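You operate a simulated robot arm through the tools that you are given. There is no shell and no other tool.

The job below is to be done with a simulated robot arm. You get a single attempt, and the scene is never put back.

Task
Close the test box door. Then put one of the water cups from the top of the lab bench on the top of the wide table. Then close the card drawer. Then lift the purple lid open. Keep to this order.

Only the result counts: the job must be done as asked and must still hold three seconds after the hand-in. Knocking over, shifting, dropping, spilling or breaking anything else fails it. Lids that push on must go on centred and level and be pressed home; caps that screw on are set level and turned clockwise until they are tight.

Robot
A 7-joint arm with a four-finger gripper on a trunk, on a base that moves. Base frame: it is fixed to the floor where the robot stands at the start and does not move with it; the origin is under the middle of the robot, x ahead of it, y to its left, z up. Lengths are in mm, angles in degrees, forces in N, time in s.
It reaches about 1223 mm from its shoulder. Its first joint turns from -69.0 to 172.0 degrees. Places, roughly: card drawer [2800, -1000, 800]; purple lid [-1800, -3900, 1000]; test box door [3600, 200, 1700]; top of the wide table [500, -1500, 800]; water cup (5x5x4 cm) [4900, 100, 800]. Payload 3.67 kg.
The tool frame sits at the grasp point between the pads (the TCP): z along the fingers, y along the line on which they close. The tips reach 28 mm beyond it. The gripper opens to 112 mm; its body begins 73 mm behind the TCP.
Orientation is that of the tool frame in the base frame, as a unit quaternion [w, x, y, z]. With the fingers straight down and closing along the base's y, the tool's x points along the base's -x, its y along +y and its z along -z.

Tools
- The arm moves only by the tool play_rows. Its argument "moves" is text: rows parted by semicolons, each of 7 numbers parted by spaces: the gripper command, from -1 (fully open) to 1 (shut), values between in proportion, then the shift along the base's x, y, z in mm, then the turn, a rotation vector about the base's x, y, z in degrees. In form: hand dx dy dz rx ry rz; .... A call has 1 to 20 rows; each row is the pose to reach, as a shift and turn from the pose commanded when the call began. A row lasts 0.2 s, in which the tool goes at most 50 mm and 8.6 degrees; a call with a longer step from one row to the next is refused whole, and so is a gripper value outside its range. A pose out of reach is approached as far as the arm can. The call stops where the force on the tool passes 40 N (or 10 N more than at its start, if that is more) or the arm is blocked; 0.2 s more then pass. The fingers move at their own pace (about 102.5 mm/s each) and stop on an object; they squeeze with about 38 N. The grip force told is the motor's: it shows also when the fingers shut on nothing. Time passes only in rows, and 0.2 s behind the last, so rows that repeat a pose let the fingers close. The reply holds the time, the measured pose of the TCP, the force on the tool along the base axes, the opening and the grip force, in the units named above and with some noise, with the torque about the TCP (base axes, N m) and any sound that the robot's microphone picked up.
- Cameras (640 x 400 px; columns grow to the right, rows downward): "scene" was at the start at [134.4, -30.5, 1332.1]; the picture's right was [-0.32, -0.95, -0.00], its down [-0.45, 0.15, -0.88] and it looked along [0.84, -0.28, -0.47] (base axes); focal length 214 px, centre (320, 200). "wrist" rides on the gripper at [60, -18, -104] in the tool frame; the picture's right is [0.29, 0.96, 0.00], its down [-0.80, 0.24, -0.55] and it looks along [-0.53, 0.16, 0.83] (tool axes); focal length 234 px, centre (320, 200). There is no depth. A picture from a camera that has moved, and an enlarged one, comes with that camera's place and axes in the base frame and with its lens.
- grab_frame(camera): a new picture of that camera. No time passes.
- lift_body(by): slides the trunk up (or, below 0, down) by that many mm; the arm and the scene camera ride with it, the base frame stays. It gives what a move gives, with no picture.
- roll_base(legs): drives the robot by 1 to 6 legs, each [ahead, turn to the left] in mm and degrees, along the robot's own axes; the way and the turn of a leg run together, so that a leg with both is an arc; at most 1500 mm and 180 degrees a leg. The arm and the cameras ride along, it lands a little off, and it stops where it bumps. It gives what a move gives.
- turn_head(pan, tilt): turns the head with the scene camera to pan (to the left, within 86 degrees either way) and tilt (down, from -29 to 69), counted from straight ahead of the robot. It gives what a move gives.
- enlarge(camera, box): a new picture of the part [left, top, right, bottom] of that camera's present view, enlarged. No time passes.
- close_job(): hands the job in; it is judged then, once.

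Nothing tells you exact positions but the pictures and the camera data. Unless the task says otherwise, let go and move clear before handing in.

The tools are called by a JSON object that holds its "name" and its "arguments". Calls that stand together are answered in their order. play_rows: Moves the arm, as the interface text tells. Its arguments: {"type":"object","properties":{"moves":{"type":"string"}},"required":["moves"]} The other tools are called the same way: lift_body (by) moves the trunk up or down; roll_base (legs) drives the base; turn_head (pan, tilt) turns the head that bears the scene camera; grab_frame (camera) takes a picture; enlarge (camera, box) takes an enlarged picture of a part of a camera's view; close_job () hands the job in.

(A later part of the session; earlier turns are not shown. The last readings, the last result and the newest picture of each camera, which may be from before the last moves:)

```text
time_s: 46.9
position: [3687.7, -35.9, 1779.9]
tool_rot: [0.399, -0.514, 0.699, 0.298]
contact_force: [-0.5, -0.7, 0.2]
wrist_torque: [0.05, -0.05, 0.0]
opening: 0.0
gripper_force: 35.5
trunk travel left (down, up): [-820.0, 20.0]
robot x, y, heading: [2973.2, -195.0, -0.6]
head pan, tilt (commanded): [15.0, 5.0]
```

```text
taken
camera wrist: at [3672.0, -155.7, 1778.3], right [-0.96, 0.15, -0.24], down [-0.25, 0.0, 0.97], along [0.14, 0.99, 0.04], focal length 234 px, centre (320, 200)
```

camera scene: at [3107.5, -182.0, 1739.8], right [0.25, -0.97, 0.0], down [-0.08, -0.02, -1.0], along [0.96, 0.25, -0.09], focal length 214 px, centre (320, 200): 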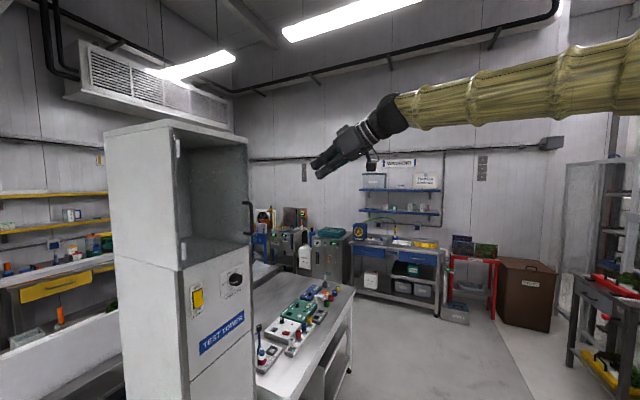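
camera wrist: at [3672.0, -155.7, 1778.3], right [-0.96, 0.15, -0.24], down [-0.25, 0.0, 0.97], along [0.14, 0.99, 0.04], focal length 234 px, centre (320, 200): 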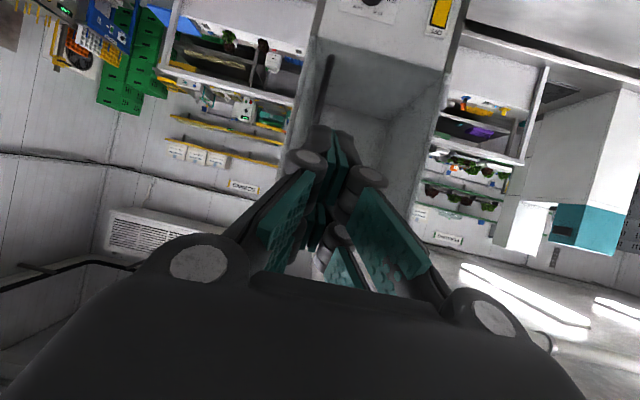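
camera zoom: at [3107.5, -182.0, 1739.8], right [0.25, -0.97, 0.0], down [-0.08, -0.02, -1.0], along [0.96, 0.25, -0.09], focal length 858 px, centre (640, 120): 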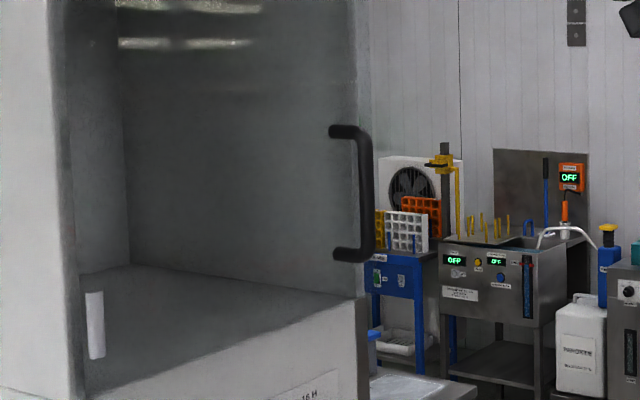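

The door stays shut and didn't move under a second press. Next I look for the water cups on the lab bench near [4900, 100].

{"name": "enlarge", "arguments": {"camera": "scene", "box": [240, 230, 400, 330]}}

{"name": "turn_head", "arguments": {"pan": 5, "tilt": 25}}

{"name": "grab_frame", "arguments": {"camera": "scene"}}

```text
4.00 times, centred on (320, 280) of scene
camera zoom: at [3107.5, -182.0, 1739.8], right [0.25, -0.97, 0.0], down [-0.08, -0.02, -1.0], along [0.96, 0.25, -0.09], focal length 858 px, centre (320, -120)
```

zoom: 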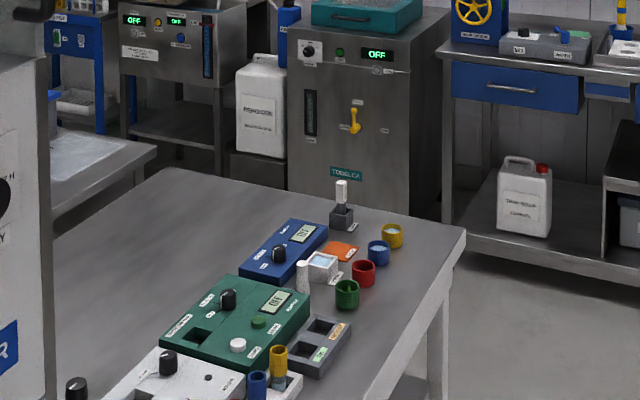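

```text
time_s: 47.7
position: [3691.1, -27.9, 1777.6]
tool_rot: [0.398, -0.515, 0.699, 0.297]
contact_force: [-0.3, 1.1, 0.3]
wrist_torque: [0.03, 0.01, 0.0]
opening: 0.3
gripper_force: 35.4
trunk travel left (down, up): [-820.0, 20.0]
robot x, y, heading: [2974.6, -197.5, -0.6]
head pan, tilt (commanded): [5.0, 25.0]
```

```text
taken
camera scene: at [3112.1, -190.8, 1707.2], right [0.08, -1.0, 0.0], down [-0.42, -0.03, -0.91], along [0.9, 0.07, -0.42], focal length 214 px, centre (320, 200)
```

scene: 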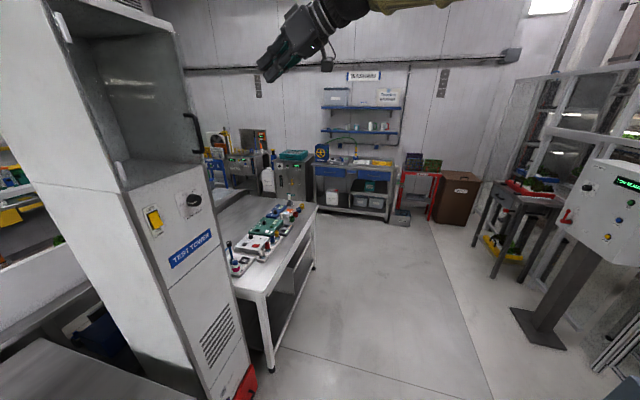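

{"name": "enlarge", "arguments": {"camera": "scene", "box": [264, 190, 328, 230]}}

{"name": "enlarge", "arguments": {"camera": "scene", "box": [216, 190, 344, 290]}}

```text
10.00 times, centred on (296, 210) of scene
camera zoom: at [3112.1, -190.8, 1707.2], right [0.08, -1.0, 0.0], down [-0.42, -0.03, -0.91], along [0.9, 0.07, -0.42], focal length 2145 px, centre (560, 100)
```

zoom: 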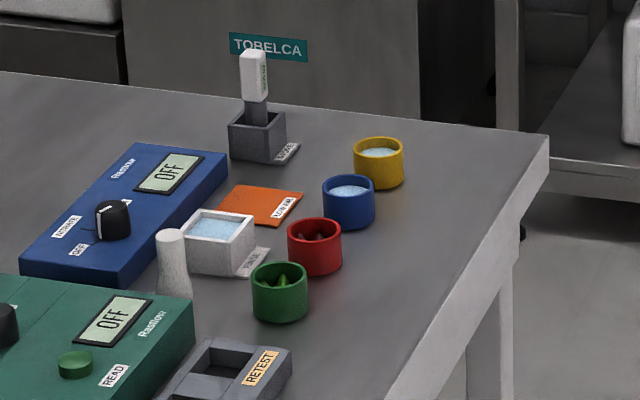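

```text
4.00 times, centred on (280, 240) of scene
camera zoom: at [3112.1, -190.8, 1707.2], right [0.08, -1.0, 0.0], down [-0.42, -0.03, -0.91], along [0.9, 0.07, -0.42], focal length 858 px, centre (480, 40)
```

zoom: 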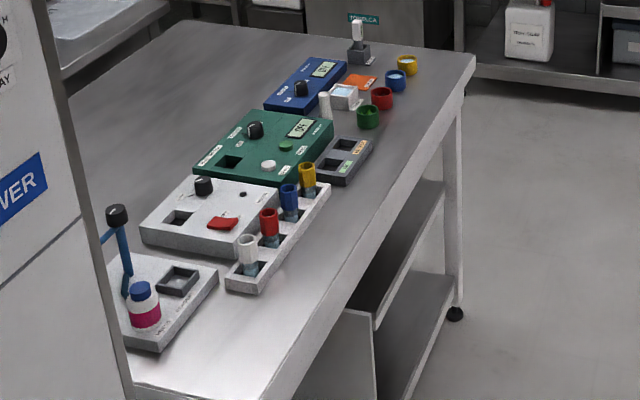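

I see four cups on the white lab bench: yellow (≈[4902,120]) and blue (≈[4819,134]) hold water, red and green hold other things. I'll fold the arm back to tool-down, lower the trunk and drive alongside the bench.

{"name": "play_rows", "arguments": {"moves": "1 -17 -14 -15 -3.17 4.28 -5.48; 1 -33 -28 -30 -6.33 8.57 -10.97; 1 -50 -42 -45 -9.5 12.85 -16.45; 1 -67 -57 -60 -12.67 17.13 -21.93; 1 -83 -71 -74 -15.83 21.42 -27.42; 1 -100 -85 -89 -19 25.7 -32.9; 1 -117 -99 -104 -22.17 29.98 -38.38; 1 -133 -113 -119 -25.33 34.27 -43.87; 1 -150 -127 -134 -28.5 38.55 -49.35; 1 -167 -142 -148 -31.67 42.83 -54.83; 1 -183 -156 -163 -34.83 47.12 -60.32; 1 -200 -170 -178 -38 51.4 -65.8; 1 -200 -170 -178 -38 51.4 -65.8"}}

{"name": "lift_body", "arguments": {"by": -370}}

{"name": "roll_base", "arguments": {"legs": [[0, -4], [1350, 0], [0, -5.4]]}}

{"name": "turn_head", "arguments": {"pan": 40, "tilt": 30}}

{"name": "grab_frame", "arguments": {"camera": "scene"}}

{"name": "grab_frame", "arguments": {"camera": "wrist"}}

```text
time_s: 50.5
position: [3490.7, -199.6, 1600.6]
tool_rot: [-0.006, 0.004, 1.0, -0.001]
contact_force: [0.9, 0.4, 0.8]
wrist_torque: [0.03, 0.01, 0.0]
opening: 0.1
gripper_force: 36.3
trunk travel left (down, up): [-820.0, 20.0]
robot x, y, heading: [2970.1, -192.1, -0.5]
head pan, tilt (commanded): [5.0, 25.0]
```

```text
time_s: 54.1
position: [3491.9, -200.2, 1231.3]
tool_rot: [-0.004, 0.004, 1.0, 0.0]
contact_force: [0.7, 0.3, 0.2]
wrist_torque: [0.01, -0.03, 0.03]
opening: 0.0
gripper_force: 35.2
trunk travel left (down, up): [-450.0, 390.0]
robot x, y, heading: [2971.7, -194.0, -0.4]
head pan, tilt (commanded): [5.0, 25.0]
```

```text
time_s: 61.7
position: [4805.0, -391.7, 1231.0]
tool_rot: [-0.003, 0.087, 0.996, 0.0]
contact_force: [0.2, 0.3, 0.4]
wrist_torque: [0.01, 0.02, 0.02]
opening: 0.0
gripper_force: 35.4
trunk travel left (down, up): [-450.0, 390.0]
robot x, y, heading: [4296.4, -303.8, -10.3]
head pan, tilt (commanded): [5.0, 25.0]
```

```text
time_s: 62.7
position: [4805.5, -392.6, 1230.9]
tool_rot: [-0.004, 0.087, 0.996, 0.001]
contact_force: [-1.5, -0.3, 0.2]
wrist_torque: [0.02, 0.0, 0.02]
opening: 0.1
gripper_force: 35.7
trunk travel left (down, up): [-450.0, 390.0]
robot x, y, heading: [4295.7, -299.1, -10.0]
head pan, tilt (commanded): [40.0, 30.0]
```

```text
taken
camera scene: at [4418.4, -268.6, 1329.2], right [0.5, -0.87, 0.0], down [-0.43, -0.25, -0.87], along [0.75, 0.43, -0.5], focal length 214 px, centre (320, 200)
```

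scene: 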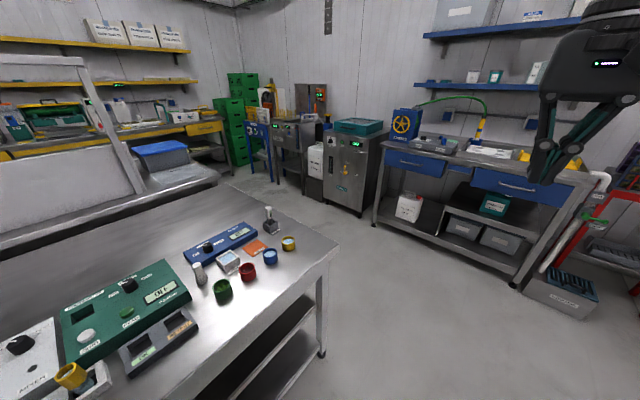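

```text
taken
camera wrist: at [4744.5, -398.7, 1333.9], right [-0.12, 0.99, 0.0], down [0.83, 0.1, 0.55], along [0.54, 0.07, -0.84], focal length 234 px, centre (320, 200)
```

wrist: 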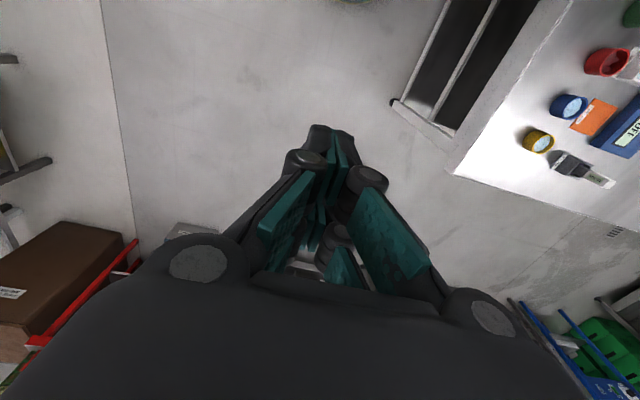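

{"name": "enlarge", "arguments": {"camera": "scene", "box": [200, 200, 344, 300]}}

{"name": "enlarge", "arguments": {"camera": "wrist", "box": [480, 0, 640, 200]}}

{"name": "turn_head", "arguments": {"pan": 86, "tilt": 0}}

{"name": "grab_frame", "arguments": {"camera": "scene"}}

```text
4.00 times, centred on (272, 250) of scene
camera zoom: at [4418.4, -268.6, 1329.2], right [0.5, -0.87, 0.0], down [-0.43, -0.25, -0.87], along [0.75, 0.43, -0.5], focal length 858 px, centre (512, 0)
```

zoom: 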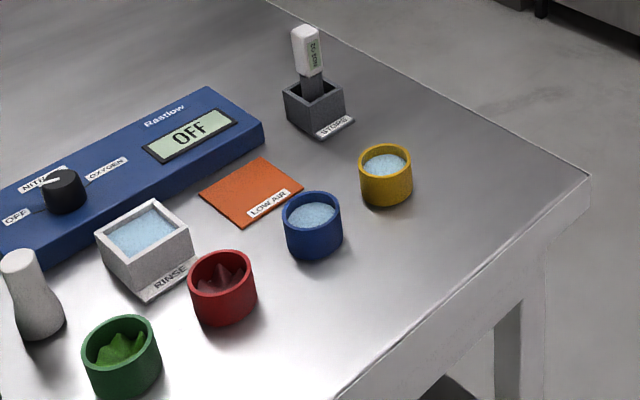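

```text
2.00 times, centred on (560, 100) of wrist
camera zoom: at [4744.5, -398.7, 1333.9], right [-0.12, 0.99, 0.0], down [0.83, 0.1, 0.55], along [0.54, 0.07, -0.84], focal length 468 px, centre (-160, 400)
```

zoom: 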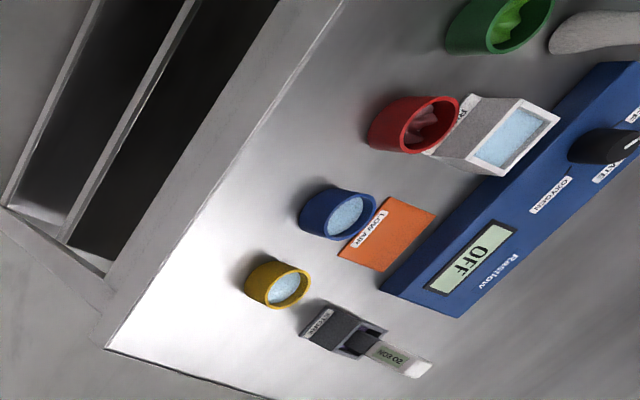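

```text
time_s: 63.9
position: [4805.7, -391.3, 1230.2]
tool_rot: [-0.005, 0.088, 0.996, 0.0]
contact_force: [-0.3, 0.6, -0.3]
wrist_torque: [0.03, 0.03, -0.01]
opening: 0.0
gripper_force: 35.6
trunk travel left (down, up): [-450.0, 390.0]
robot x, y, heading: [4294.6, -300.5, -9.9]
head pan, tilt (commanded): [85.9, 0.0]
```

```text
taken
camera scene: at [4362.0, -226.4, 1377.5], right [0.97, -0.25, 0.0], down [0.0, 0.0, -1.0], along [0.25, 0.97, 0.0], focal length 214 px, centre (320, 200)
```

scene: 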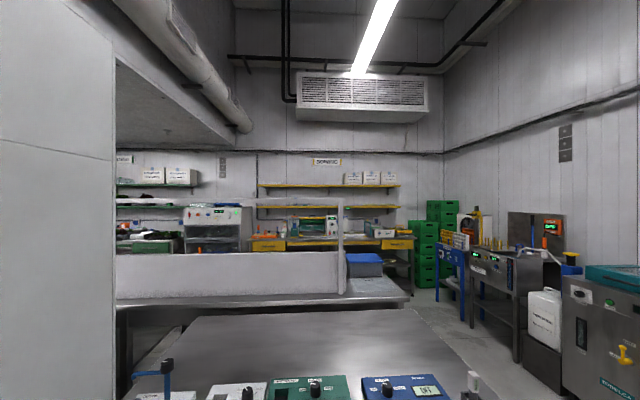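

Yellow cup: rim centre triangulates to about [4867, 119, 832], table top ≈792; blue cup is 80 mm beside it. I'll bring the half-open gripper above the yellow cup and check alignment.

{"name": "turn_head", "arguments": {"pan": 40, "tilt": 30}}

{"name": "play_rows", "arguments": {"moves": "-0.6 5 42 -12 0 0 0; -0.6 10 85 -25 0 0 0; -0.6 15 127 -37 0 0 0; -0.6 20 170 -50 0 0 0; -0.6 26 212 -62 0 0 0; -0.6 31 255 -75 0 0 0; -0.6 36 297 -87 0 0 0; -0.6 41 340 -100 0 0 0; -0.6 46 382 -112 0 0 0; -0.6 51 425 -125 0 0 0; -0.6 57 467 -137 0 0 0; -0.6 62 510 -150 0 0 0; -0.6 62 510 -150 0 0 0"}}

{"name": "grab_frame", "arguments": {"camera": "scene"}}

{"name": "grab_frame", "arguments": {"camera": "wrist"}}

```text
time_s: 65.0
position: [4806.2, -392.2, 1231.0]
tool_rot: [-0.005, 0.087, 0.996, 0.0]
contact_force: [0.8, 0.5, 0.1]
wrist_torque: [-0.02, 0.0, -0.04]
opening: 0.0
gripper_force: 35.4
trunk travel left (down, up): [-450.0, 390.0]
robot x, y, heading: [4291.6, -301.3, -10.3]
head pan, tilt (commanded): [40.0, 30.0]
```

```text
time_s: 67.4
position: [4897.8, 14.0, 1201.8]
tool_rot: [0.029, 0.125, 0.99, 0.059]
contact_force: [-0.1, 0.7, -0.5]
wrist_torque: [0.0, -0.04, 0.0]
opening: 89.5
gripper_force: 0.1
out of reach, approached as far as the arm can: row 12
trunk travel left (down, up): [-450.0, 390.0]
robot x, y, heading: [4293.3, -301.3, -10.1]
head pan, tilt (commanded): [40.0, 30.0]
stopped in row 12: the arm was blocked; the commanded pose is now the measured one
```

```text
taken
camera scene: at [4418.6, -267.9, 1329.1], right [0.5, -0.87, 0.0], down [-0.43, -0.25, -0.87], along [0.75, 0.43, -0.5], focal length 214 px, centre (320, 200)
```

scene: 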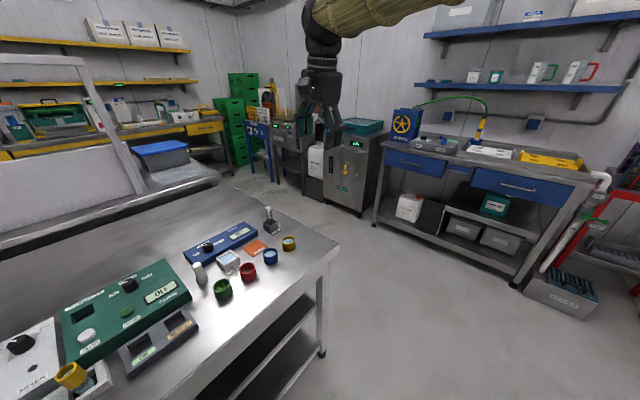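

```text
taken
camera wrist: at [4828.7, -0.1, 1298.9], right [-0.04, 0.99, 0.11], down [0.79, -0.03, 0.61], along [0.61, 0.11, -0.78], focal length 234 px, centre (320, 200)
```

wrist: 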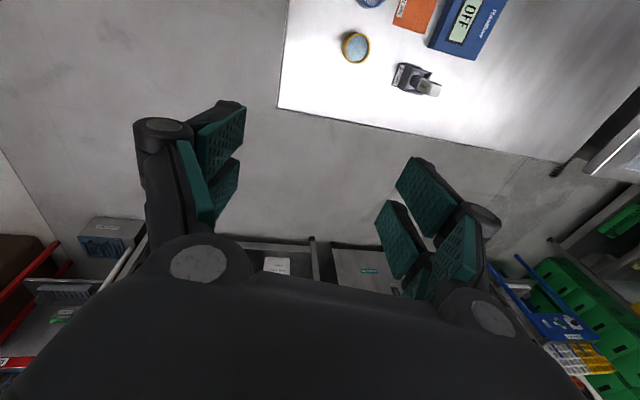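

The reach in tool-down pose is too short from here (arm stopped in free air, nothing touched). I'll retract the arm and re-park the base closer, at about [4556, -343] heading 35°, so the cup lies well in front.

{"name": "play_rows", "arguments": {"moves": "-0.6 -9 -41 3 -0.64 0.39 0.43; -0.6 -18 -81 6 -1.29 0.78 0.87; -0.6 -28 -122 9 -1.93 1.17 1.3; -0.6 -37 -162 12 -2.58 1.56 1.74; -0.6 -46 -203 15 -3.22 1.95 2.17; -0.6 -55 -244 17 -3.86 2.34 2.6; -0.6 -64 -284 20 -4.5 2.73 3.04; -0.6 -74 -325 23 -5.15 3.12 3.47; -0.6 -83 -365 26 -5.8 3.5 3.9; -0.6 -92 -406 29 -6.44 3.9 4.34; -0.6 -92 -406 29 -6.44 3.9 4.34"}}

{"name": "roll_base", "arguments": {"legs": [[0, 1], [266, 0], [0, 44]]}}

{"name": "turn_head", "arguments": {"pan": 10, "tilt": 40}}

{"name": "grab_frame", "arguments": {"camera": "scene"}}

{"name": "grab_frame", "arguments": {"camera": "wrist"}}

```text
time_s: 69.8
position: [4804.9, -391.8, 1230.8]
tool_rot: [-0.001, 0.087, 0.996, 0.0]
contact_force: [-0.1, -0.4, -0.5]
wrist_torque: [-0.04, 0.0, -0.05]
opening: 89.9
gripper_force: 0.0
trunk travel left (down, up): [-450.0, 390.0]
robot x, y, heading: [4297.0, -301.7, -10.0]
head pan, tilt (commanded): [40.0, 30.0]
```

```text
time_s: 74.1
position: [4979.8, -47.4, 1229.8]
tool_rot: [-0.001, -0.3, 0.954, 0.001]
contact_force: [0.8, 0.0, -0.4]
wrist_torque: [0.01, 0.01, -0.02]
opening: 89.6
gripper_force: 0.1
trunk travel left (down, up): [-450.0, 390.0]
robot x, y, heading: [4557.9, -343.6, 35.0]
head pan, tilt (commanded): [40.0, 30.0]
```

```text
time_s: 75.0
position: [4979.5, -47.1, 1231.7]
tool_rot: [-0.002, -0.298, 0.955, 0.0]
contact_force: [0.0, -0.3, 0.2]
wrist_torque: [-0.02, -0.04, 0.05]
opening: 89.5
gripper_force: 0.0
trunk travel left (down, up): [-450.0, 390.0]
robot x, y, heading: [4553.0, -345.1, 34.7]
head pan, tilt (commanded): [10.0, 40.0]
```

```text
taken
camera scene: at [4652.9, -257.8, 1313.8], right [0.7, -0.71, 0.0], down [-0.46, -0.45, -0.77], along [0.54, 0.54, -0.64], focal length 214 px, centre (320, 200)
```

scene: 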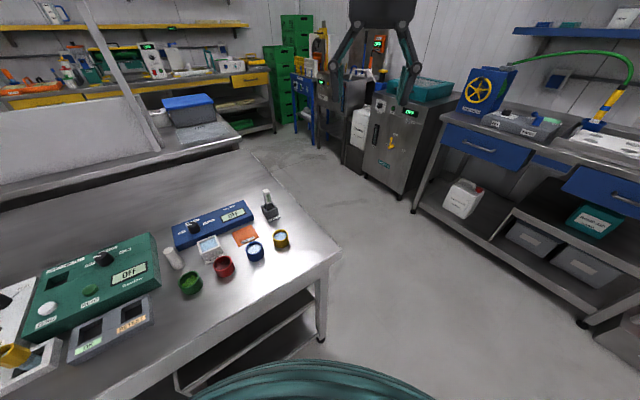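

```text
taken
camera wrist: at [4941.7, -95.3, 1333.8], right [-0.78, 0.62, 0.0], down [0.52, 0.65, 0.55], along [0.34, 0.43, -0.83], focal length 234 px, centre (320, 200)
```

wrist: 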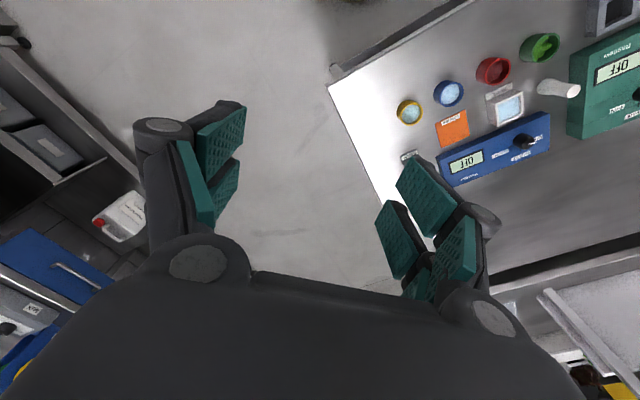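

{"name": "enlarge", "arguments": {"camera": "scene", "box": [220, 190, 316, 250]}}

{"name": "enlarge", "arguments": {"camera": "wrist", "box": [380, 70, 476, 130]}}

```text
6.67 times, centred on (268, 220) of scene
camera zoom: at [4652.9, -257.8, 1313.8], right [0.7, -0.71, 0.0], down [-0.46, -0.45, -0.77], along [0.54, 0.54, -0.64], focal length 1430 px, centre (667, 67)
```

zoom: 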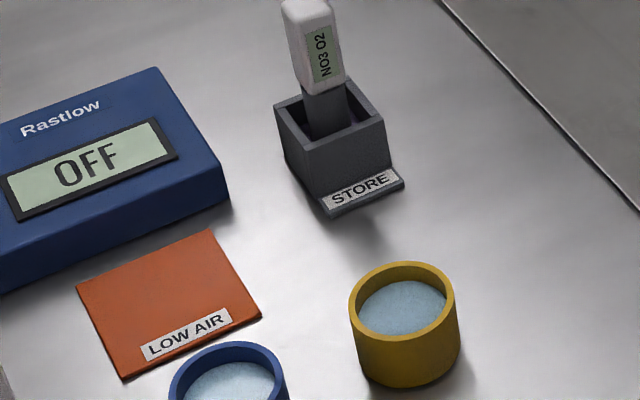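

```text
6.67 times, centred on (428, 100) of wrist
camera zoom: at [4941.7, -95.3, 1333.8], right [-0.78, 0.62, 0.0], down [0.52, 0.65, 0.55], along [0.34, 0.43, -0.83], focal length 1561 px, centre (-400, 867)
```

zoom: 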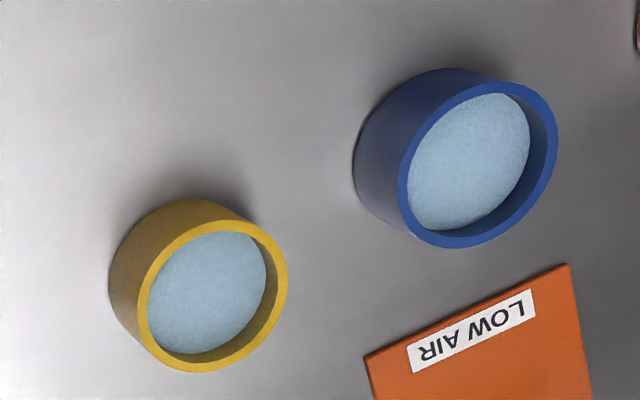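

Refined: yellow cup centre ≈ [4866, 121], rim z ≈ 821–832. I move above it while turning the tool so the fingers close across the row.

{"name": "play_rows", "arguments": {"moves": "-0.6 -14 21 -20 0 0 -5.6; -0.6 -28 42 -45 0 0 -11.2; -0.6 -42 63 -70 0 0 -16.9; -0.6 -56 84 -95 0 0 -22.5; -0.6 -71 105 -120 0 0 -28.1; -0.6 -85 126 -145 0 0 -33.7; -0.6 -99 147 -170 0 0 -39.4; -0.6 -113 167.5 -195 0 0 -45; -0.6 -113 167.5 -195 0 0 -45"}}

{"name": "grab_frame", "arguments": {"camera": "scene"}}

{"name": "grab_frame", "arguments": {"camera": "wrist"}}

```text
time_s: 77.0
position: [4872.5, 118.3, 1037.9]
tool_rot: [-0.02, 0.094, 0.995, 0.004]
contact_force: [-0.9, -0.2, -0.4]
wrist_torque: [0.01, -0.02, 0.01]
opening: 89.7
gripper_force: 0.1
trunk travel left (down, up): [-450.0, 390.0]
robot x, y, heading: [4554.9, -343.9, 34.9]
head pan, tilt (commanded): [10.0, 40.0]
```

```text
taken
camera scene: at [4641.9, -253.9, 1306.3], right [0.79, -0.61, 0.0], down [-0.44, -0.56, -0.7], along [0.43, 0.56, -0.71], focal length 214 px, centre (320, 200)
```

scene: 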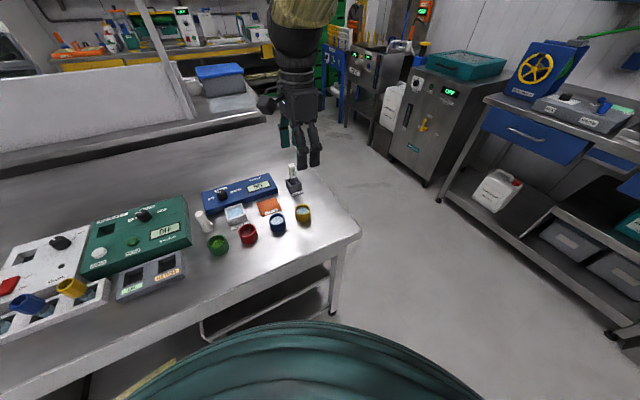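

```text
taken
camera wrist: at [4814.8, 111.3, 1141.9], right [-0.1, 0.99, 0.02], down [0.85, 0.08, 0.52], along [0.52, 0.07, -0.85], focal length 234 px, centre (320, 200)
```

wrist: 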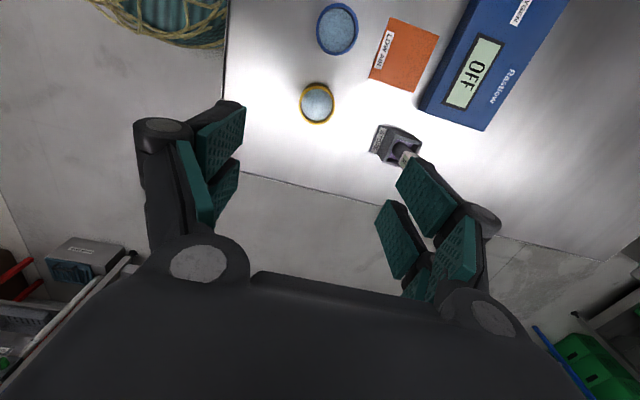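

The head's camera pose differs from what was commanded and the tool is slightly off: the arm seems to be leaning against the head. I'll turn the head further left to relieve it and check.

{"name": "turn_head", "arguments": {"pan": 50, "tilt": 40}}

{"name": "grab_frame", "arguments": {"camera": "scene"}}

{"name": "play_rows", "arguments": {"moves": "-0.6 0 0 0 0 0 0; -0.6 0 0 0 0 0 0"}}

```text
time_s: 78.1
position: [4864.7, 120.9, 1033.7]
tool_rot: [-0.002, 0.088, 0.996, -0.001]
contact_force: [-0.9, 0.1, -0.9]
wrist_torque: [0.03, -0.01, 0.01]
opening: 89.8
gripper_force: 0.0
trunk travel left (down, up): [-450.0, 390.0]
robot x, y, heading: [4552.8, -348.1, 34.8]
head pan, tilt (commanded): [50.0, 40.0]
```

```text
taken
camera scene: at [4605.3, -231.4, 1318.7], right [0.99, -0.15, 0.0], down [-0.09, -0.59, -0.8], along [0.12, 0.79, -0.6], focal length 214 px, centre (320, 200)
```

scene: 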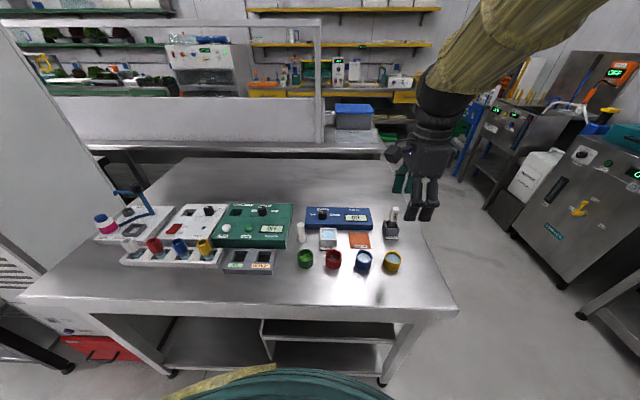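

```text
time_s: 78.7
position: [4866.0, 121.2, 1035.7]
tool_rot: [0.0, 0.088, 0.996, 0.001]
contact_force: [-0.8, -0.5, -0.3]
wrist_torque: [-0.03, -0.07, 0.0]
opening: 89.5
gripper_force: 0.1
trunk travel left (down, up): [-450.0, 390.0]
robot x, y, heading: [4554.3, -347.2, 35.1]
head pan, tilt (commanded): [50.0, 40.0]
```

Aligned over the yellow cup at [4866, 121]. I descend straight with the fingers half open, then check before closing.

{"name": "turn_head", "arguments": {"pan": 70, "tilt": 40}}

{"name": "play_rows", "arguments": {"moves": "-0.6 0 0 -40 0 0 0; -0.6 0 0 -80 0 0 0; -0.6 0 0 -115 0 0 0; -0.6 0 0 -145 0 0 0; -0.6 0 0 -165 0 0 0; -0.6 0 0 -165 0 0 0"}}

{"name": "grab_frame", "arguments": {"camera": "scene"}}

{"name": "grab_frame", "arguments": {"camera": "wrist"}}

```text
time_s: 79.5
position: [4866.5, 119.9, 1035.6]
tool_rot: [-0.001, 0.088, 0.996, 0.001]
contact_force: [-0.6, 0.5, -0.1]
wrist_torque: [0.0, 0.0, 0.0]
opening: 89.6
gripper_force: 0.0
trunk travel left (down, up): [-450.0, 390.0]
robot x, y, heading: [4554.7, -344.6, 34.7]
head pan, tilt (commanded): [70.0, 40.0]
```

```text
time_s: 81.1
position: [4878.7, 126.3, 926.6]
tool_rot: [-0.029, 0.102, 0.993, 0.049]
contact_force: [0.0, -0.4, -0.4]
wrist_torque: [0.05, 0.03, 0.01]
opening: 89.5
gripper_force: 0.2
trunk travel left (down, up): [-450.0, 390.0]
robot x, y, heading: [4553.7, -347.1, 34.9]
head pan, tilt (commanded): [70.0, 40.0]
stopped in row 6: the arm was blocked; the commanded pose is now the measured one
```

```text
taken
camera scene: at [4570.9, -235.7, 1313.8], right [0.97, 0.26, 0.0], down [0.16, -0.62, -0.77], along [-0.2, 0.74, -0.64], focal length 214 px, centre (320, 200)
```

scene: 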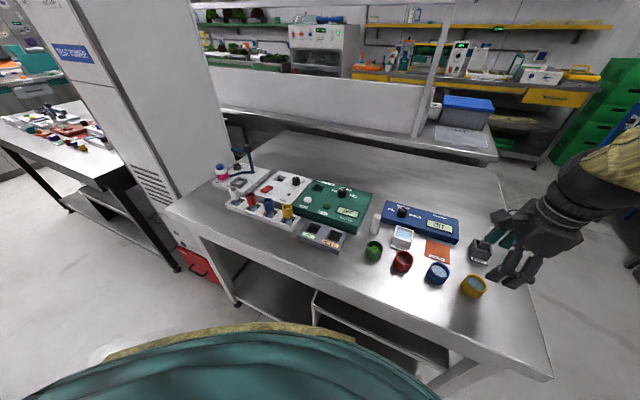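

```text
taken
camera wrist: at [4822.9, 111.0, 1031.1], right [-0.08, 0.99, 0.11], down [0.85, 0.02, 0.52], along [0.51, 0.13, -0.85], focal length 234 px, centre (320, 200)
```

wrist: 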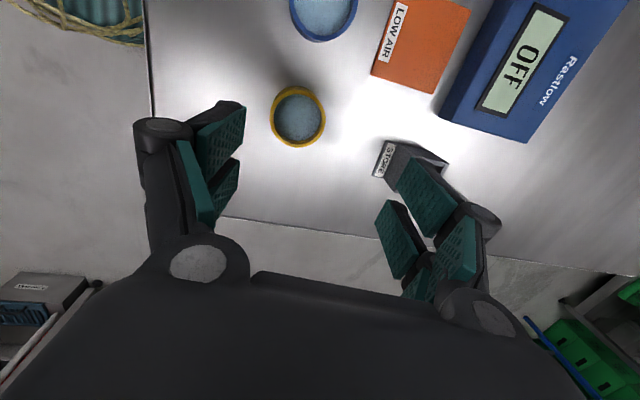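

The arm was blocked by the robot's own body going low; nothing on the bench was touched. I'll raise the arm back to its comfortable height and lower the trunk instead, so the arm keeps its free shape.

{"name": "play_rows", "arguments": {"moves": "-0.6 -2 -1 35 -0.8 -0.4 0.2; -0.6 -4 -2 80 -2 -0.9 0.5; -0.6 -6 -3 125 -3 -1.4 0.7; -0.6 -8 -4 170 -4 -1.9 1; -0.6 -10 -5 215 -5 -2.4 1.2; -0.6 -12.7 -5.3 260 -5.89 -2.81 1.42; -0.6 -12.7 -5.3 300 -5.89 -2.81 1.42; -0.6 -12.7 -5.3 300 -5.89 -2.81 1.42"}}

{"name": "lift_body", "arguments": {"by": -250}}

{"name": "grab_frame", "arguments": {"camera": "scene"}}

{"name": "grab_frame", "arguments": {"camera": "wrist"}}

```text
time_s: 82.9
position: [4865.4, 121.7, 1224.3]
tool_rot: [0.002, 0.089, 0.996, -0.002]
contact_force: [-0.4, -0.1, -0.2]
wrist_torque: [0.01, -0.03, -0.03]
opening: 89.4
gripper_force: 0.1
trunk travel left (down, up): [-450.0, 390.0]
robot x, y, heading: [4550.0, -343.5, 35.1]
head pan, tilt (commanded): [70.0, 40.0]
```

```text
time_s: 85.5
position: [4865.7, 120.9, 973.8]
tool_rot: [0.002, 0.09, 0.996, -0.002]
contact_force: [0.0, -0.3, 0.4]
wrist_torque: [-0.04, -0.02, -0.02]
opening: 89.8
gripper_force: 0.1
trunk travel left (down, up): [-200.0, 640.0]
robot x, y, heading: [4550.5, -343.7, 34.8]
head pan, tilt (commanded): [70.0, 40.0]
```

```text
taken
camera scene: at [4570.7, -235.4, 1063.9], right [0.97, 0.26, 0.0], down [0.16, -0.62, -0.77], along [-0.2, 0.74, -0.64], focal length 214 px, centre (320, 200)
```

scene: 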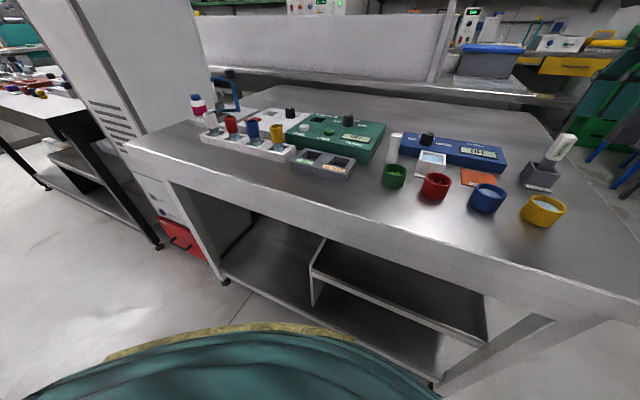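

```text
taken
camera wrist: at [4804.5, 115.9, 1076.9], right [-0.11, 0.99, 0.0], down [0.83, 0.1, 0.56], along [0.55, 0.06, -0.83], focal length 234 px, centre (320, 200)
```

wrist: 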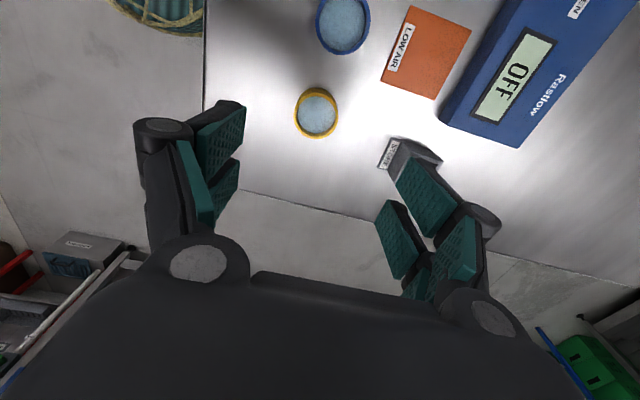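

Cup and TCP agree within 2 mm. I descend the last 150 mm slowly.

{"name": "play_rows", "arguments": {"moves": "-0.6 -1 -0.5 -30 0 0 0; -0.6 -1 -0.5 -60 0 0 0; -0.6 -1 -0.5 -85 0 0 0; -0.6 -1 -0.5 -105 0 0 0; -0.6 -1 -0.5 -120 0 0 0; -0.6 -1 -0.5 -132 0 0 0; -0.6 -1 -0.5 -142 0 0 0; -0.6 -1 -0.5 -149 0 0 0; -0.6 -1 -0.5 -149 0 0 0"}}

{"name": "grab_frame", "arguments": {"camera": "wrist"}}

{"name": "turn_head", "arguments": {"pan": 55, "tilt": 30}}

{"name": "grab_frame", "arguments": {"camera": "scene"}}

```text
time_s: 87.5
position: [4863.1, 120.4, 824.7]
tool_rot: [0.002, 0.09, 0.996, -0.002]
contact_force: [0.6, -0.1, 0.2]
wrist_torque: [0.0, 0.03, -0.01]
opening: 89.3
gripper_force: 0.1
trunk travel left (down, up): [-200.0, 640.0]
robot x, y, heading: [4552.4, -345.5, 35.1]
head pan, tilt (commanded): [70.0, 40.0]
```

```text
taken
camera wrist: at [4803.2, 115.2, 927.4], right [-0.11, 0.99, 0.0], down [0.83, 0.1, 0.56], along [0.55, 0.06, -0.83], focal length 234 px, centre (320, 200)
```

wrist: 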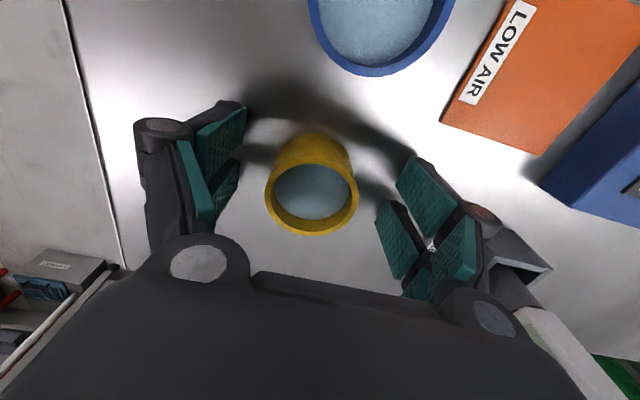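

```text
time_s: 88.3
position: [4866.2, 120.5, 826.1]
tool_rot: [0.001, 0.089, 0.996, -0.002]
contact_force: [-0.2, 0.0, -0.7]
wrist_torque: [-0.02, 0.01, 0.02]
opening: 89.6
gripper_force: 0.0
trunk travel left (down, up): [-200.0, 640.0]
robot x, y, heading: [4553.0, -342.2, 34.6]
head pan, tilt (commanded): [55.0, 30.0]
```

```text
taken
camera scene: at [4592.7, -227.1, 1079.1], right [1.0, 0.0, 0.0], down [0.0, -0.5, -0.87], along [0.0, 0.87, -0.5], focal length 214 px, centre (320, 200)
```

scene: 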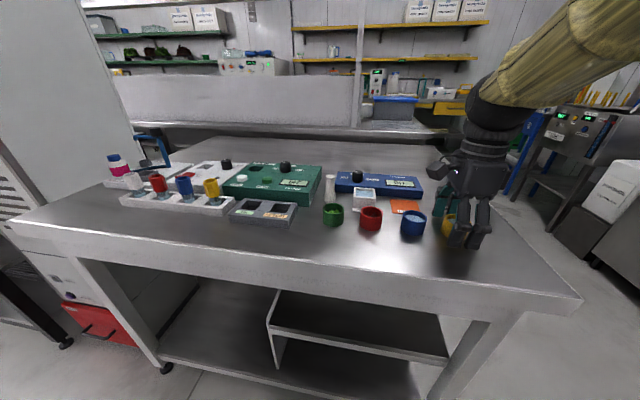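

The yellow cup sits between the pads. I close on it and let the grip settle.

{"name": "play_rows", "arguments": {"moves": "-0.6 3 0.5 0 0 0 0; -0.2 3 0.5 0 0 0 0; 0.1 3 0.5 0 0 0 0; 0.4 3 0.5 0 0 0 0; 1 3 0.5 0 0 0 0; 1 3 0.5 0 0 0 0; 1 3 0.5 0 0 0 0"}}

{"name": "grab_frame", "arguments": {"camera": "wrist"}}

```text
time_s: 89.9
position: [4867.3, 121.5, 828.1]
tool_rot: [0.002, 0.09, 0.996, -0.001]
contact_force: [4.5, 7.1, 28.8]
wrist_torque: [0.34, 0.35, -0.11]
opening: 43.1
gripper_force: 38.2
trunk travel left (down, up): [-200.0, 640.0]
robot x, y, heading: [4553.7, -344.0, 34.8]
head pan, tilt (commanded): [55.0, 30.0]
```

```text
taken
camera wrist: at [4806.1, 115.7, 929.5], right [-0.11, 0.99, 0.0], down [0.82, 0.09, 0.56], along [0.55, 0.06, -0.83], focal length 234 px, centre (320, 200)
```

wrist: 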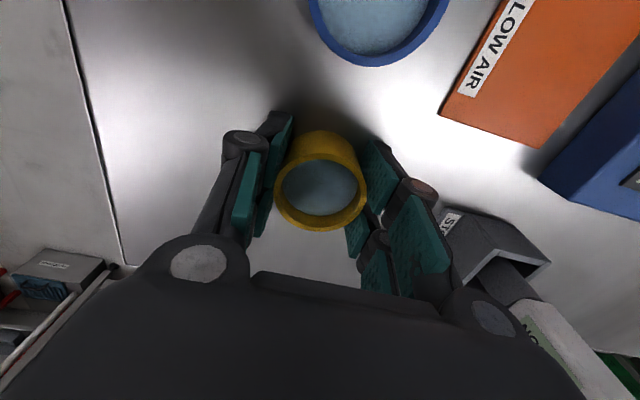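

The cup is nested between the four pads (opening 43 mm, grip 38 N). I lift it straight up a little and check the hold.

{"name": "play_rows", "arguments": {"moves": "1 0 0 8 0 0 0; 1 0 0 16 0 0 0; 1 0 0 30 0 0 0; 1 0 0 45 0 0 0; 1 0 0 45 0 0 0"}}

{"name": "grab_frame", "arguments": {"camera": "wrist"}}

{"name": "enlarge", "arguments": {"camera": "scene", "box": [340, 130, 580, 280]}}

```text
time_s: 91.1
position: [4868.7, 121.9, 870.0]
tool_rot: [0.001, 0.09, 0.996, -0.002]
contact_force: [0.1, -0.4, 0.0]
wrist_torque: [0.0, -0.03, -0.03]
opening: 0.0
gripper_force: 35.9
trunk travel left (down, up): [-200.0, 640.0]
robot x, y, heading: [4551.8, -343.8, 34.6]
head pan, tilt (commanded): [55.0, 30.0]
```

```text
taken
camera wrist: at [4806.8, 115.7, 972.6], right [-0.11, 0.99, 0.0], down [0.83, 0.1, 0.56], along [0.55, 0.06, -0.83], focal length 234 px, centre (320, 200)
```

wrist: 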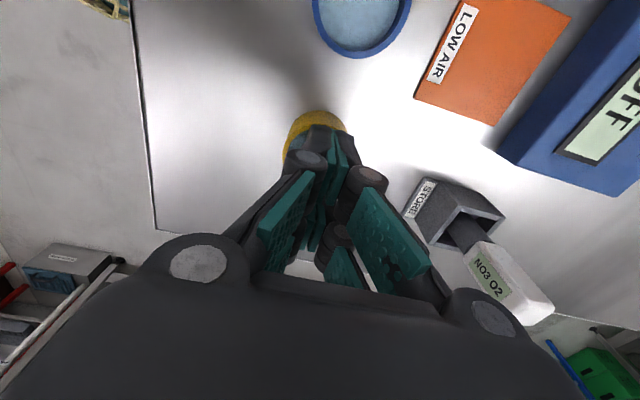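

```text
2.67 times, centred on (460, 205) of scene
camera zoom: at [4592.8, -227.2, 1079.2], right [1.0, 0.0, 0.0], down [0.0, -0.5, -0.87], along [0.0, 0.87, -0.5], focal length 572 px, centre (-53, 187)
```

zoom: 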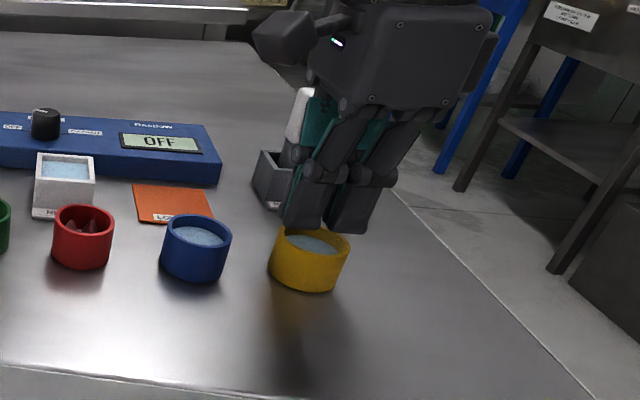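

The fingers slipped up off the cup; it is still standing upright in place with its water. Before retrying I'll study the pads' shape at about a cup's width while hovering above.

{"name": "play_rows", "arguments": {"moves": "1 0 0 20 0 0 0; 1 0 0 50 0 0 0; 0.1 0 0 50 0 0 0; 0.1 0 0 50 0 0 0; 0.1 0 0 50 0 0 0; 0.1 0 0 50 0 0 0"}}

{"name": "enlarge", "arguments": {"camera": "scene", "box": [380, 130, 540, 260]}}

{"name": "grab_frame", "arguments": {"camera": "wrist"}}

```text
time_s: 92.5
position: [4868.4, 121.8, 920.3]
tool_rot: [0.002, 0.09, 0.996, -0.002]
contact_force: [0.4, 0.3, -0.1]
wrist_torque: [0.01, -0.02, 0.03]
opening: 50.5
gripper_force: 0.1
trunk travel left (down, up): [-200.0, 640.0]
robot x, y, heading: [4551.2, -343.9, 34.8]
head pan, tilt (commanded): [55.0, 30.0]
```

```text
3.08 times, centred on (460, 195) of scene
camera zoom: at [4592.8, -227.1, 1079.2], right [1.0, 0.0, 0.0], down [0.0, -0.5, -0.87], along [0.0, 0.87, -0.5], focal length 660 px, centre (-111, 215)
```

zoom: 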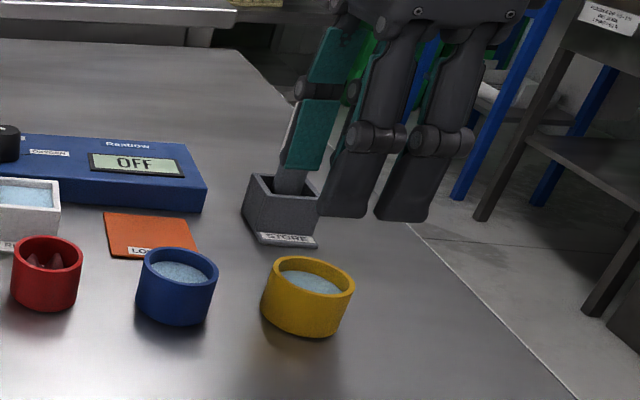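

```text
taken
camera wrist: at [4806.7, 116.6, 1022.4], right [-0.11, 0.99, 0.0], down [0.83, 0.1, 0.56], along [0.55, 0.06, -0.83], focal length 234 px, centre (320, 200)
```

wrist: 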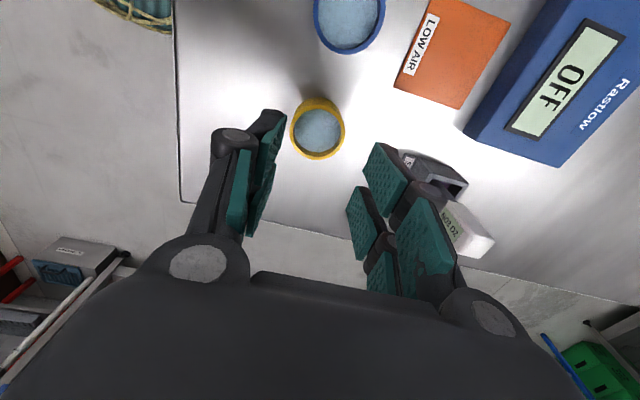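

{"name": "enlarge", "arguments": {"camera": "wrist", "box": [270, 80, 366, 180]}}

{"name": "enlarge", "arguments": {"camera": "scene", "box": [436, 190, 500, 230]}}

```text
4.00 times, centred on (318, 130) of wrist
camera zoom: at [4806.7, 116.6, 1022.4], right [-0.11, 0.99, 0.0], down [0.83, 0.1, 0.56], along [0.55, 0.06, -0.83], focal length 937 px, centre (328, 480)
```

zoom: 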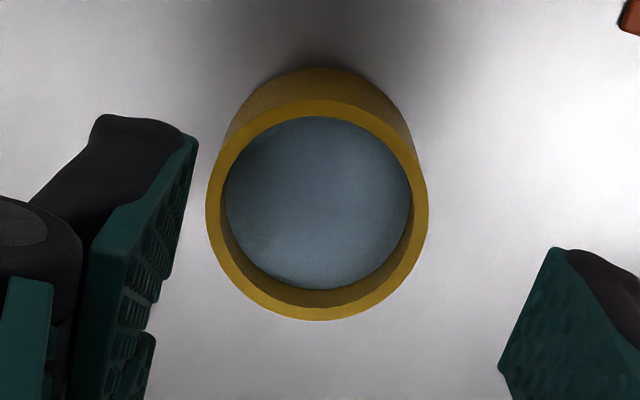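

```text
10.00 times, centred on (468, 210) of scene
camera zoom: at [4592.8, -227.1, 1079.2], right [1.0, 0.0, 0.0], down [0.0, -0.5, -0.87], along [0.0, 0.87, -0.5], focal length 2145 px, centre (-1160, 100)
```

zoom: 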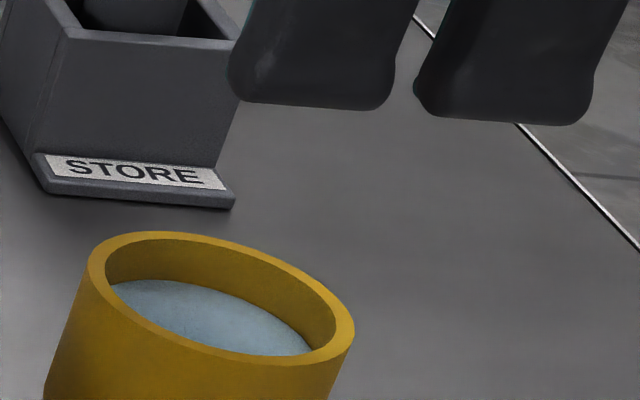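

{"name": "enlarge", "arguments": {"camera": "scene", "box": [430, 200, 526, 260]}}

{"name": "enlarge", "arguments": {"camera": "scene", "box": [370, 190, 434, 240]}}

```text
6.67 times, centred on (478, 230) of scene
camera zoom: at [4592.8, -227.1, 1079.2], right [1.0, 0.0, 0.0], down [0.0, -0.5, -0.87], along [0.0, 0.87, -0.5], focal length 1430 px, centre (-733, 0)
```

zoom: 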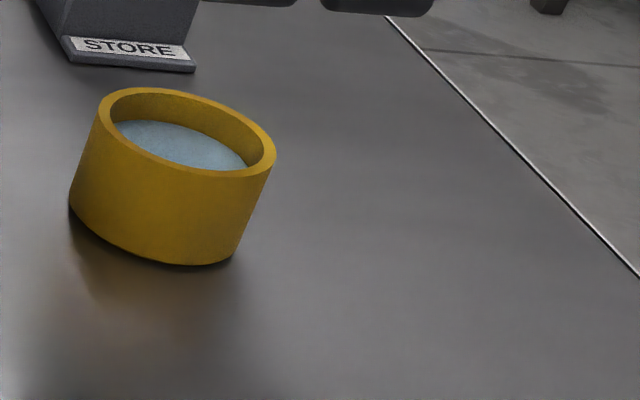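

```text
8.00 times, centred on (402, 215) of scene
camera zoom: at [4592.8, -227.1, 1079.2], right [1.0, 0.0, 0.0], down [0.0, -0.5, -0.87], along [0.0, 0.87, -0.5], focal length 1716 px, centre (-336, 80)
```

zoom: 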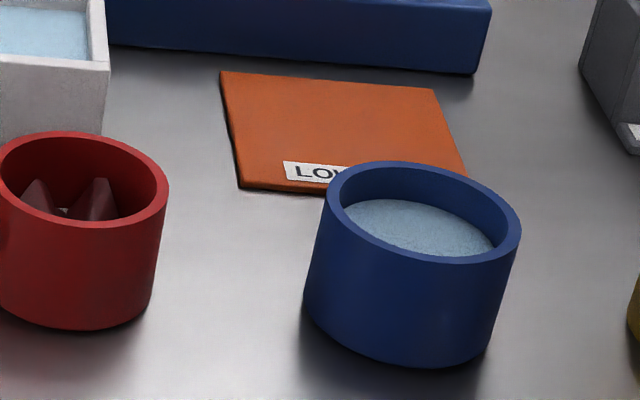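

The cup is straight-sided, ≈47 mm wide, ≈38 mm high, table top ≈789. I'll retry with a deeper grip (tips a few mm above the table) and less opening, then check forces before lifting.

{"name": "play_rows", "arguments": {"moves": "-0.3 0 0 0 0 0 0; -0.3 0 0 0 0 0 0; -0.3 0 0 -30 0 0 0; -0.3 0 0 -55 0 0 0; -0.3 0 0 -75 0 0 0; -0.3 0 0 -88 0 0 0; -0.3 0 0 -94 0 0 0; -0.3 0 0 -98 0 0 0; -0.3 0 0 -98 0 0 0"}}

{"name": "grab_frame", "arguments": {"camera": "wrist"}}

{"name": "enlarge", "arguments": {"camera": "scene", "box": [400, 150, 540, 270]}}

```text
time_s: 94.5
position: [4867.8, 122.7, 823.5]
tool_rot: [0.003, 0.089, 0.996, -0.001]
contact_force: [2.1, -0.5, 11.7]
wrist_torque: [0.35, 0.09, -0.11]
opening: 73.3
gripper_force: 0.1
trunk travel left (down, up): [-200.0, 640.0]
robot x, y, heading: [4554.2, -344.2, 34.7]
head pan, tilt (commanded): [55.0, 30.0]
```

```text
taken
camera wrist: at [4806.4, 115.7, 925.6], right [-0.11, 0.99, 0.0], down [0.83, 0.09, 0.56], along [0.55, 0.06, -0.83], focal length 234 px, centre (320, 200)
```

wrist: 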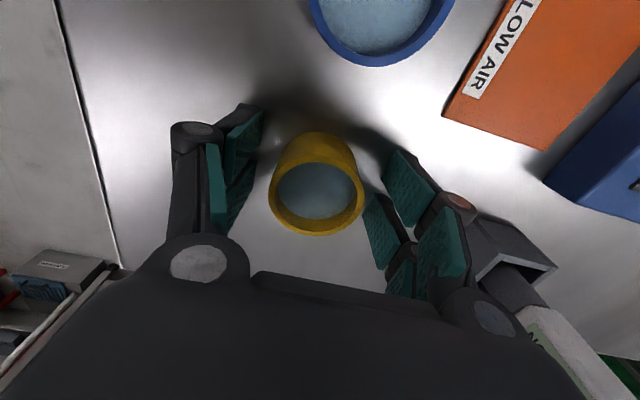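

```text
3.33 times, centred on (470, 210) of scene
camera zoom: at [4592.5, -227.7, 1079.5], right [1.0, 0.0, 0.0], down [0.0, -0.5, -0.87], along [0.0, 0.87, -0.5], focal length 715 px, centre (-180, 167)
```

zoom: 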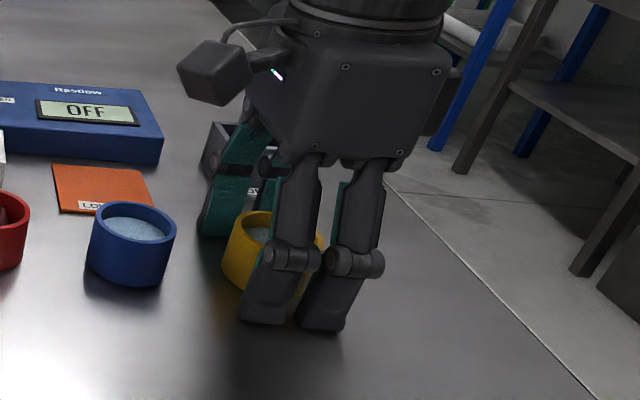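

There is light contact under the +y finger, so the tips already touch the bench (top ≈795); the fingers lengthen as they close. I raise 9 mm and close from there, watching the vertical force.

{"name": "play_rows", "arguments": {"moves": "-0.3 0 0 9 0 0 0; -0.3 0 0 9 0 0 0; 0 0 0 9 0 0 0; 0.2 0 0 9 0 0 0; 1 0 0 9 0 0 0; 1 0 0 9 0 0 0; 1 0 0 9 0 0 0"}}

{"name": "grab_frame", "arguments": {"camera": "wrist"}}

{"name": "enlarge", "arguments": {"camera": "scene", "box": [400, 150, 540, 270]}}

```text
time_s: 96.1
position: [4868.5, 120.9, 831.1]
tool_rot: [0.002, 0.09, 0.996, -0.002]
contact_force: [0.9, -0.1, 1.1]
wrist_torque: [0.04, -0.02, 0.02]
opening: 40.7
gripper_force: 38.1
trunk travel left (down, up): [-200.0, 640.0]
robot x, y, heading: [4552.5, -344.2, 35.0]
head pan, tilt (commanded): [55.0, 30.0]
```

```text
taken
camera wrist: at [4806.3, 116.3, 933.6], right [-0.11, 0.99, 0.0], down [0.83, 0.1, 0.56], along [0.55, 0.06, -0.83], focal length 234 px, centre (320, 200)
```

wrist: 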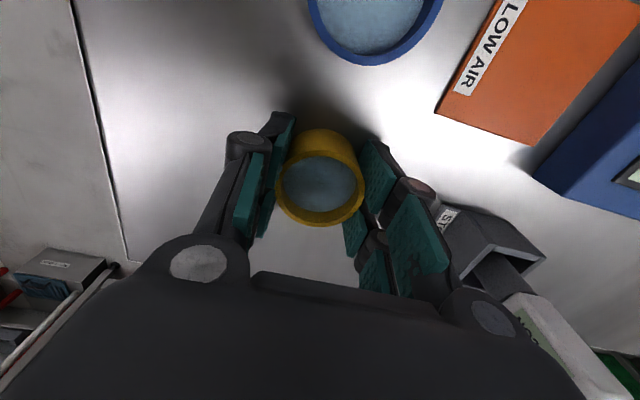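

```text
3.33 times, centred on (470, 210) of scene
camera zoom: at [4592.7, -227.1, 1079.2], right [1.0, 0.0, 0.0], down [0.0, -0.5, -0.87], along [0.0, 0.87, -0.5], focal length 715 px, centre (-180, 167)
```

zoom: 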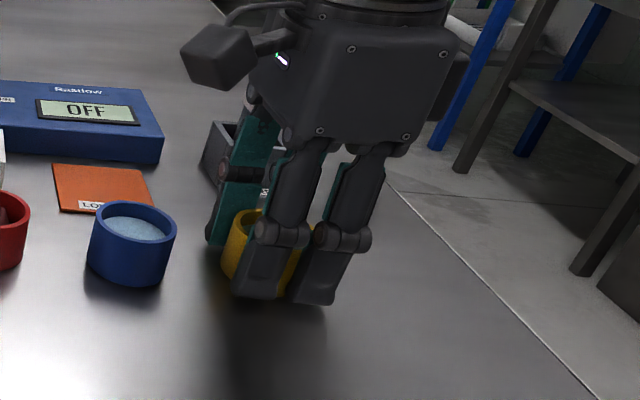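

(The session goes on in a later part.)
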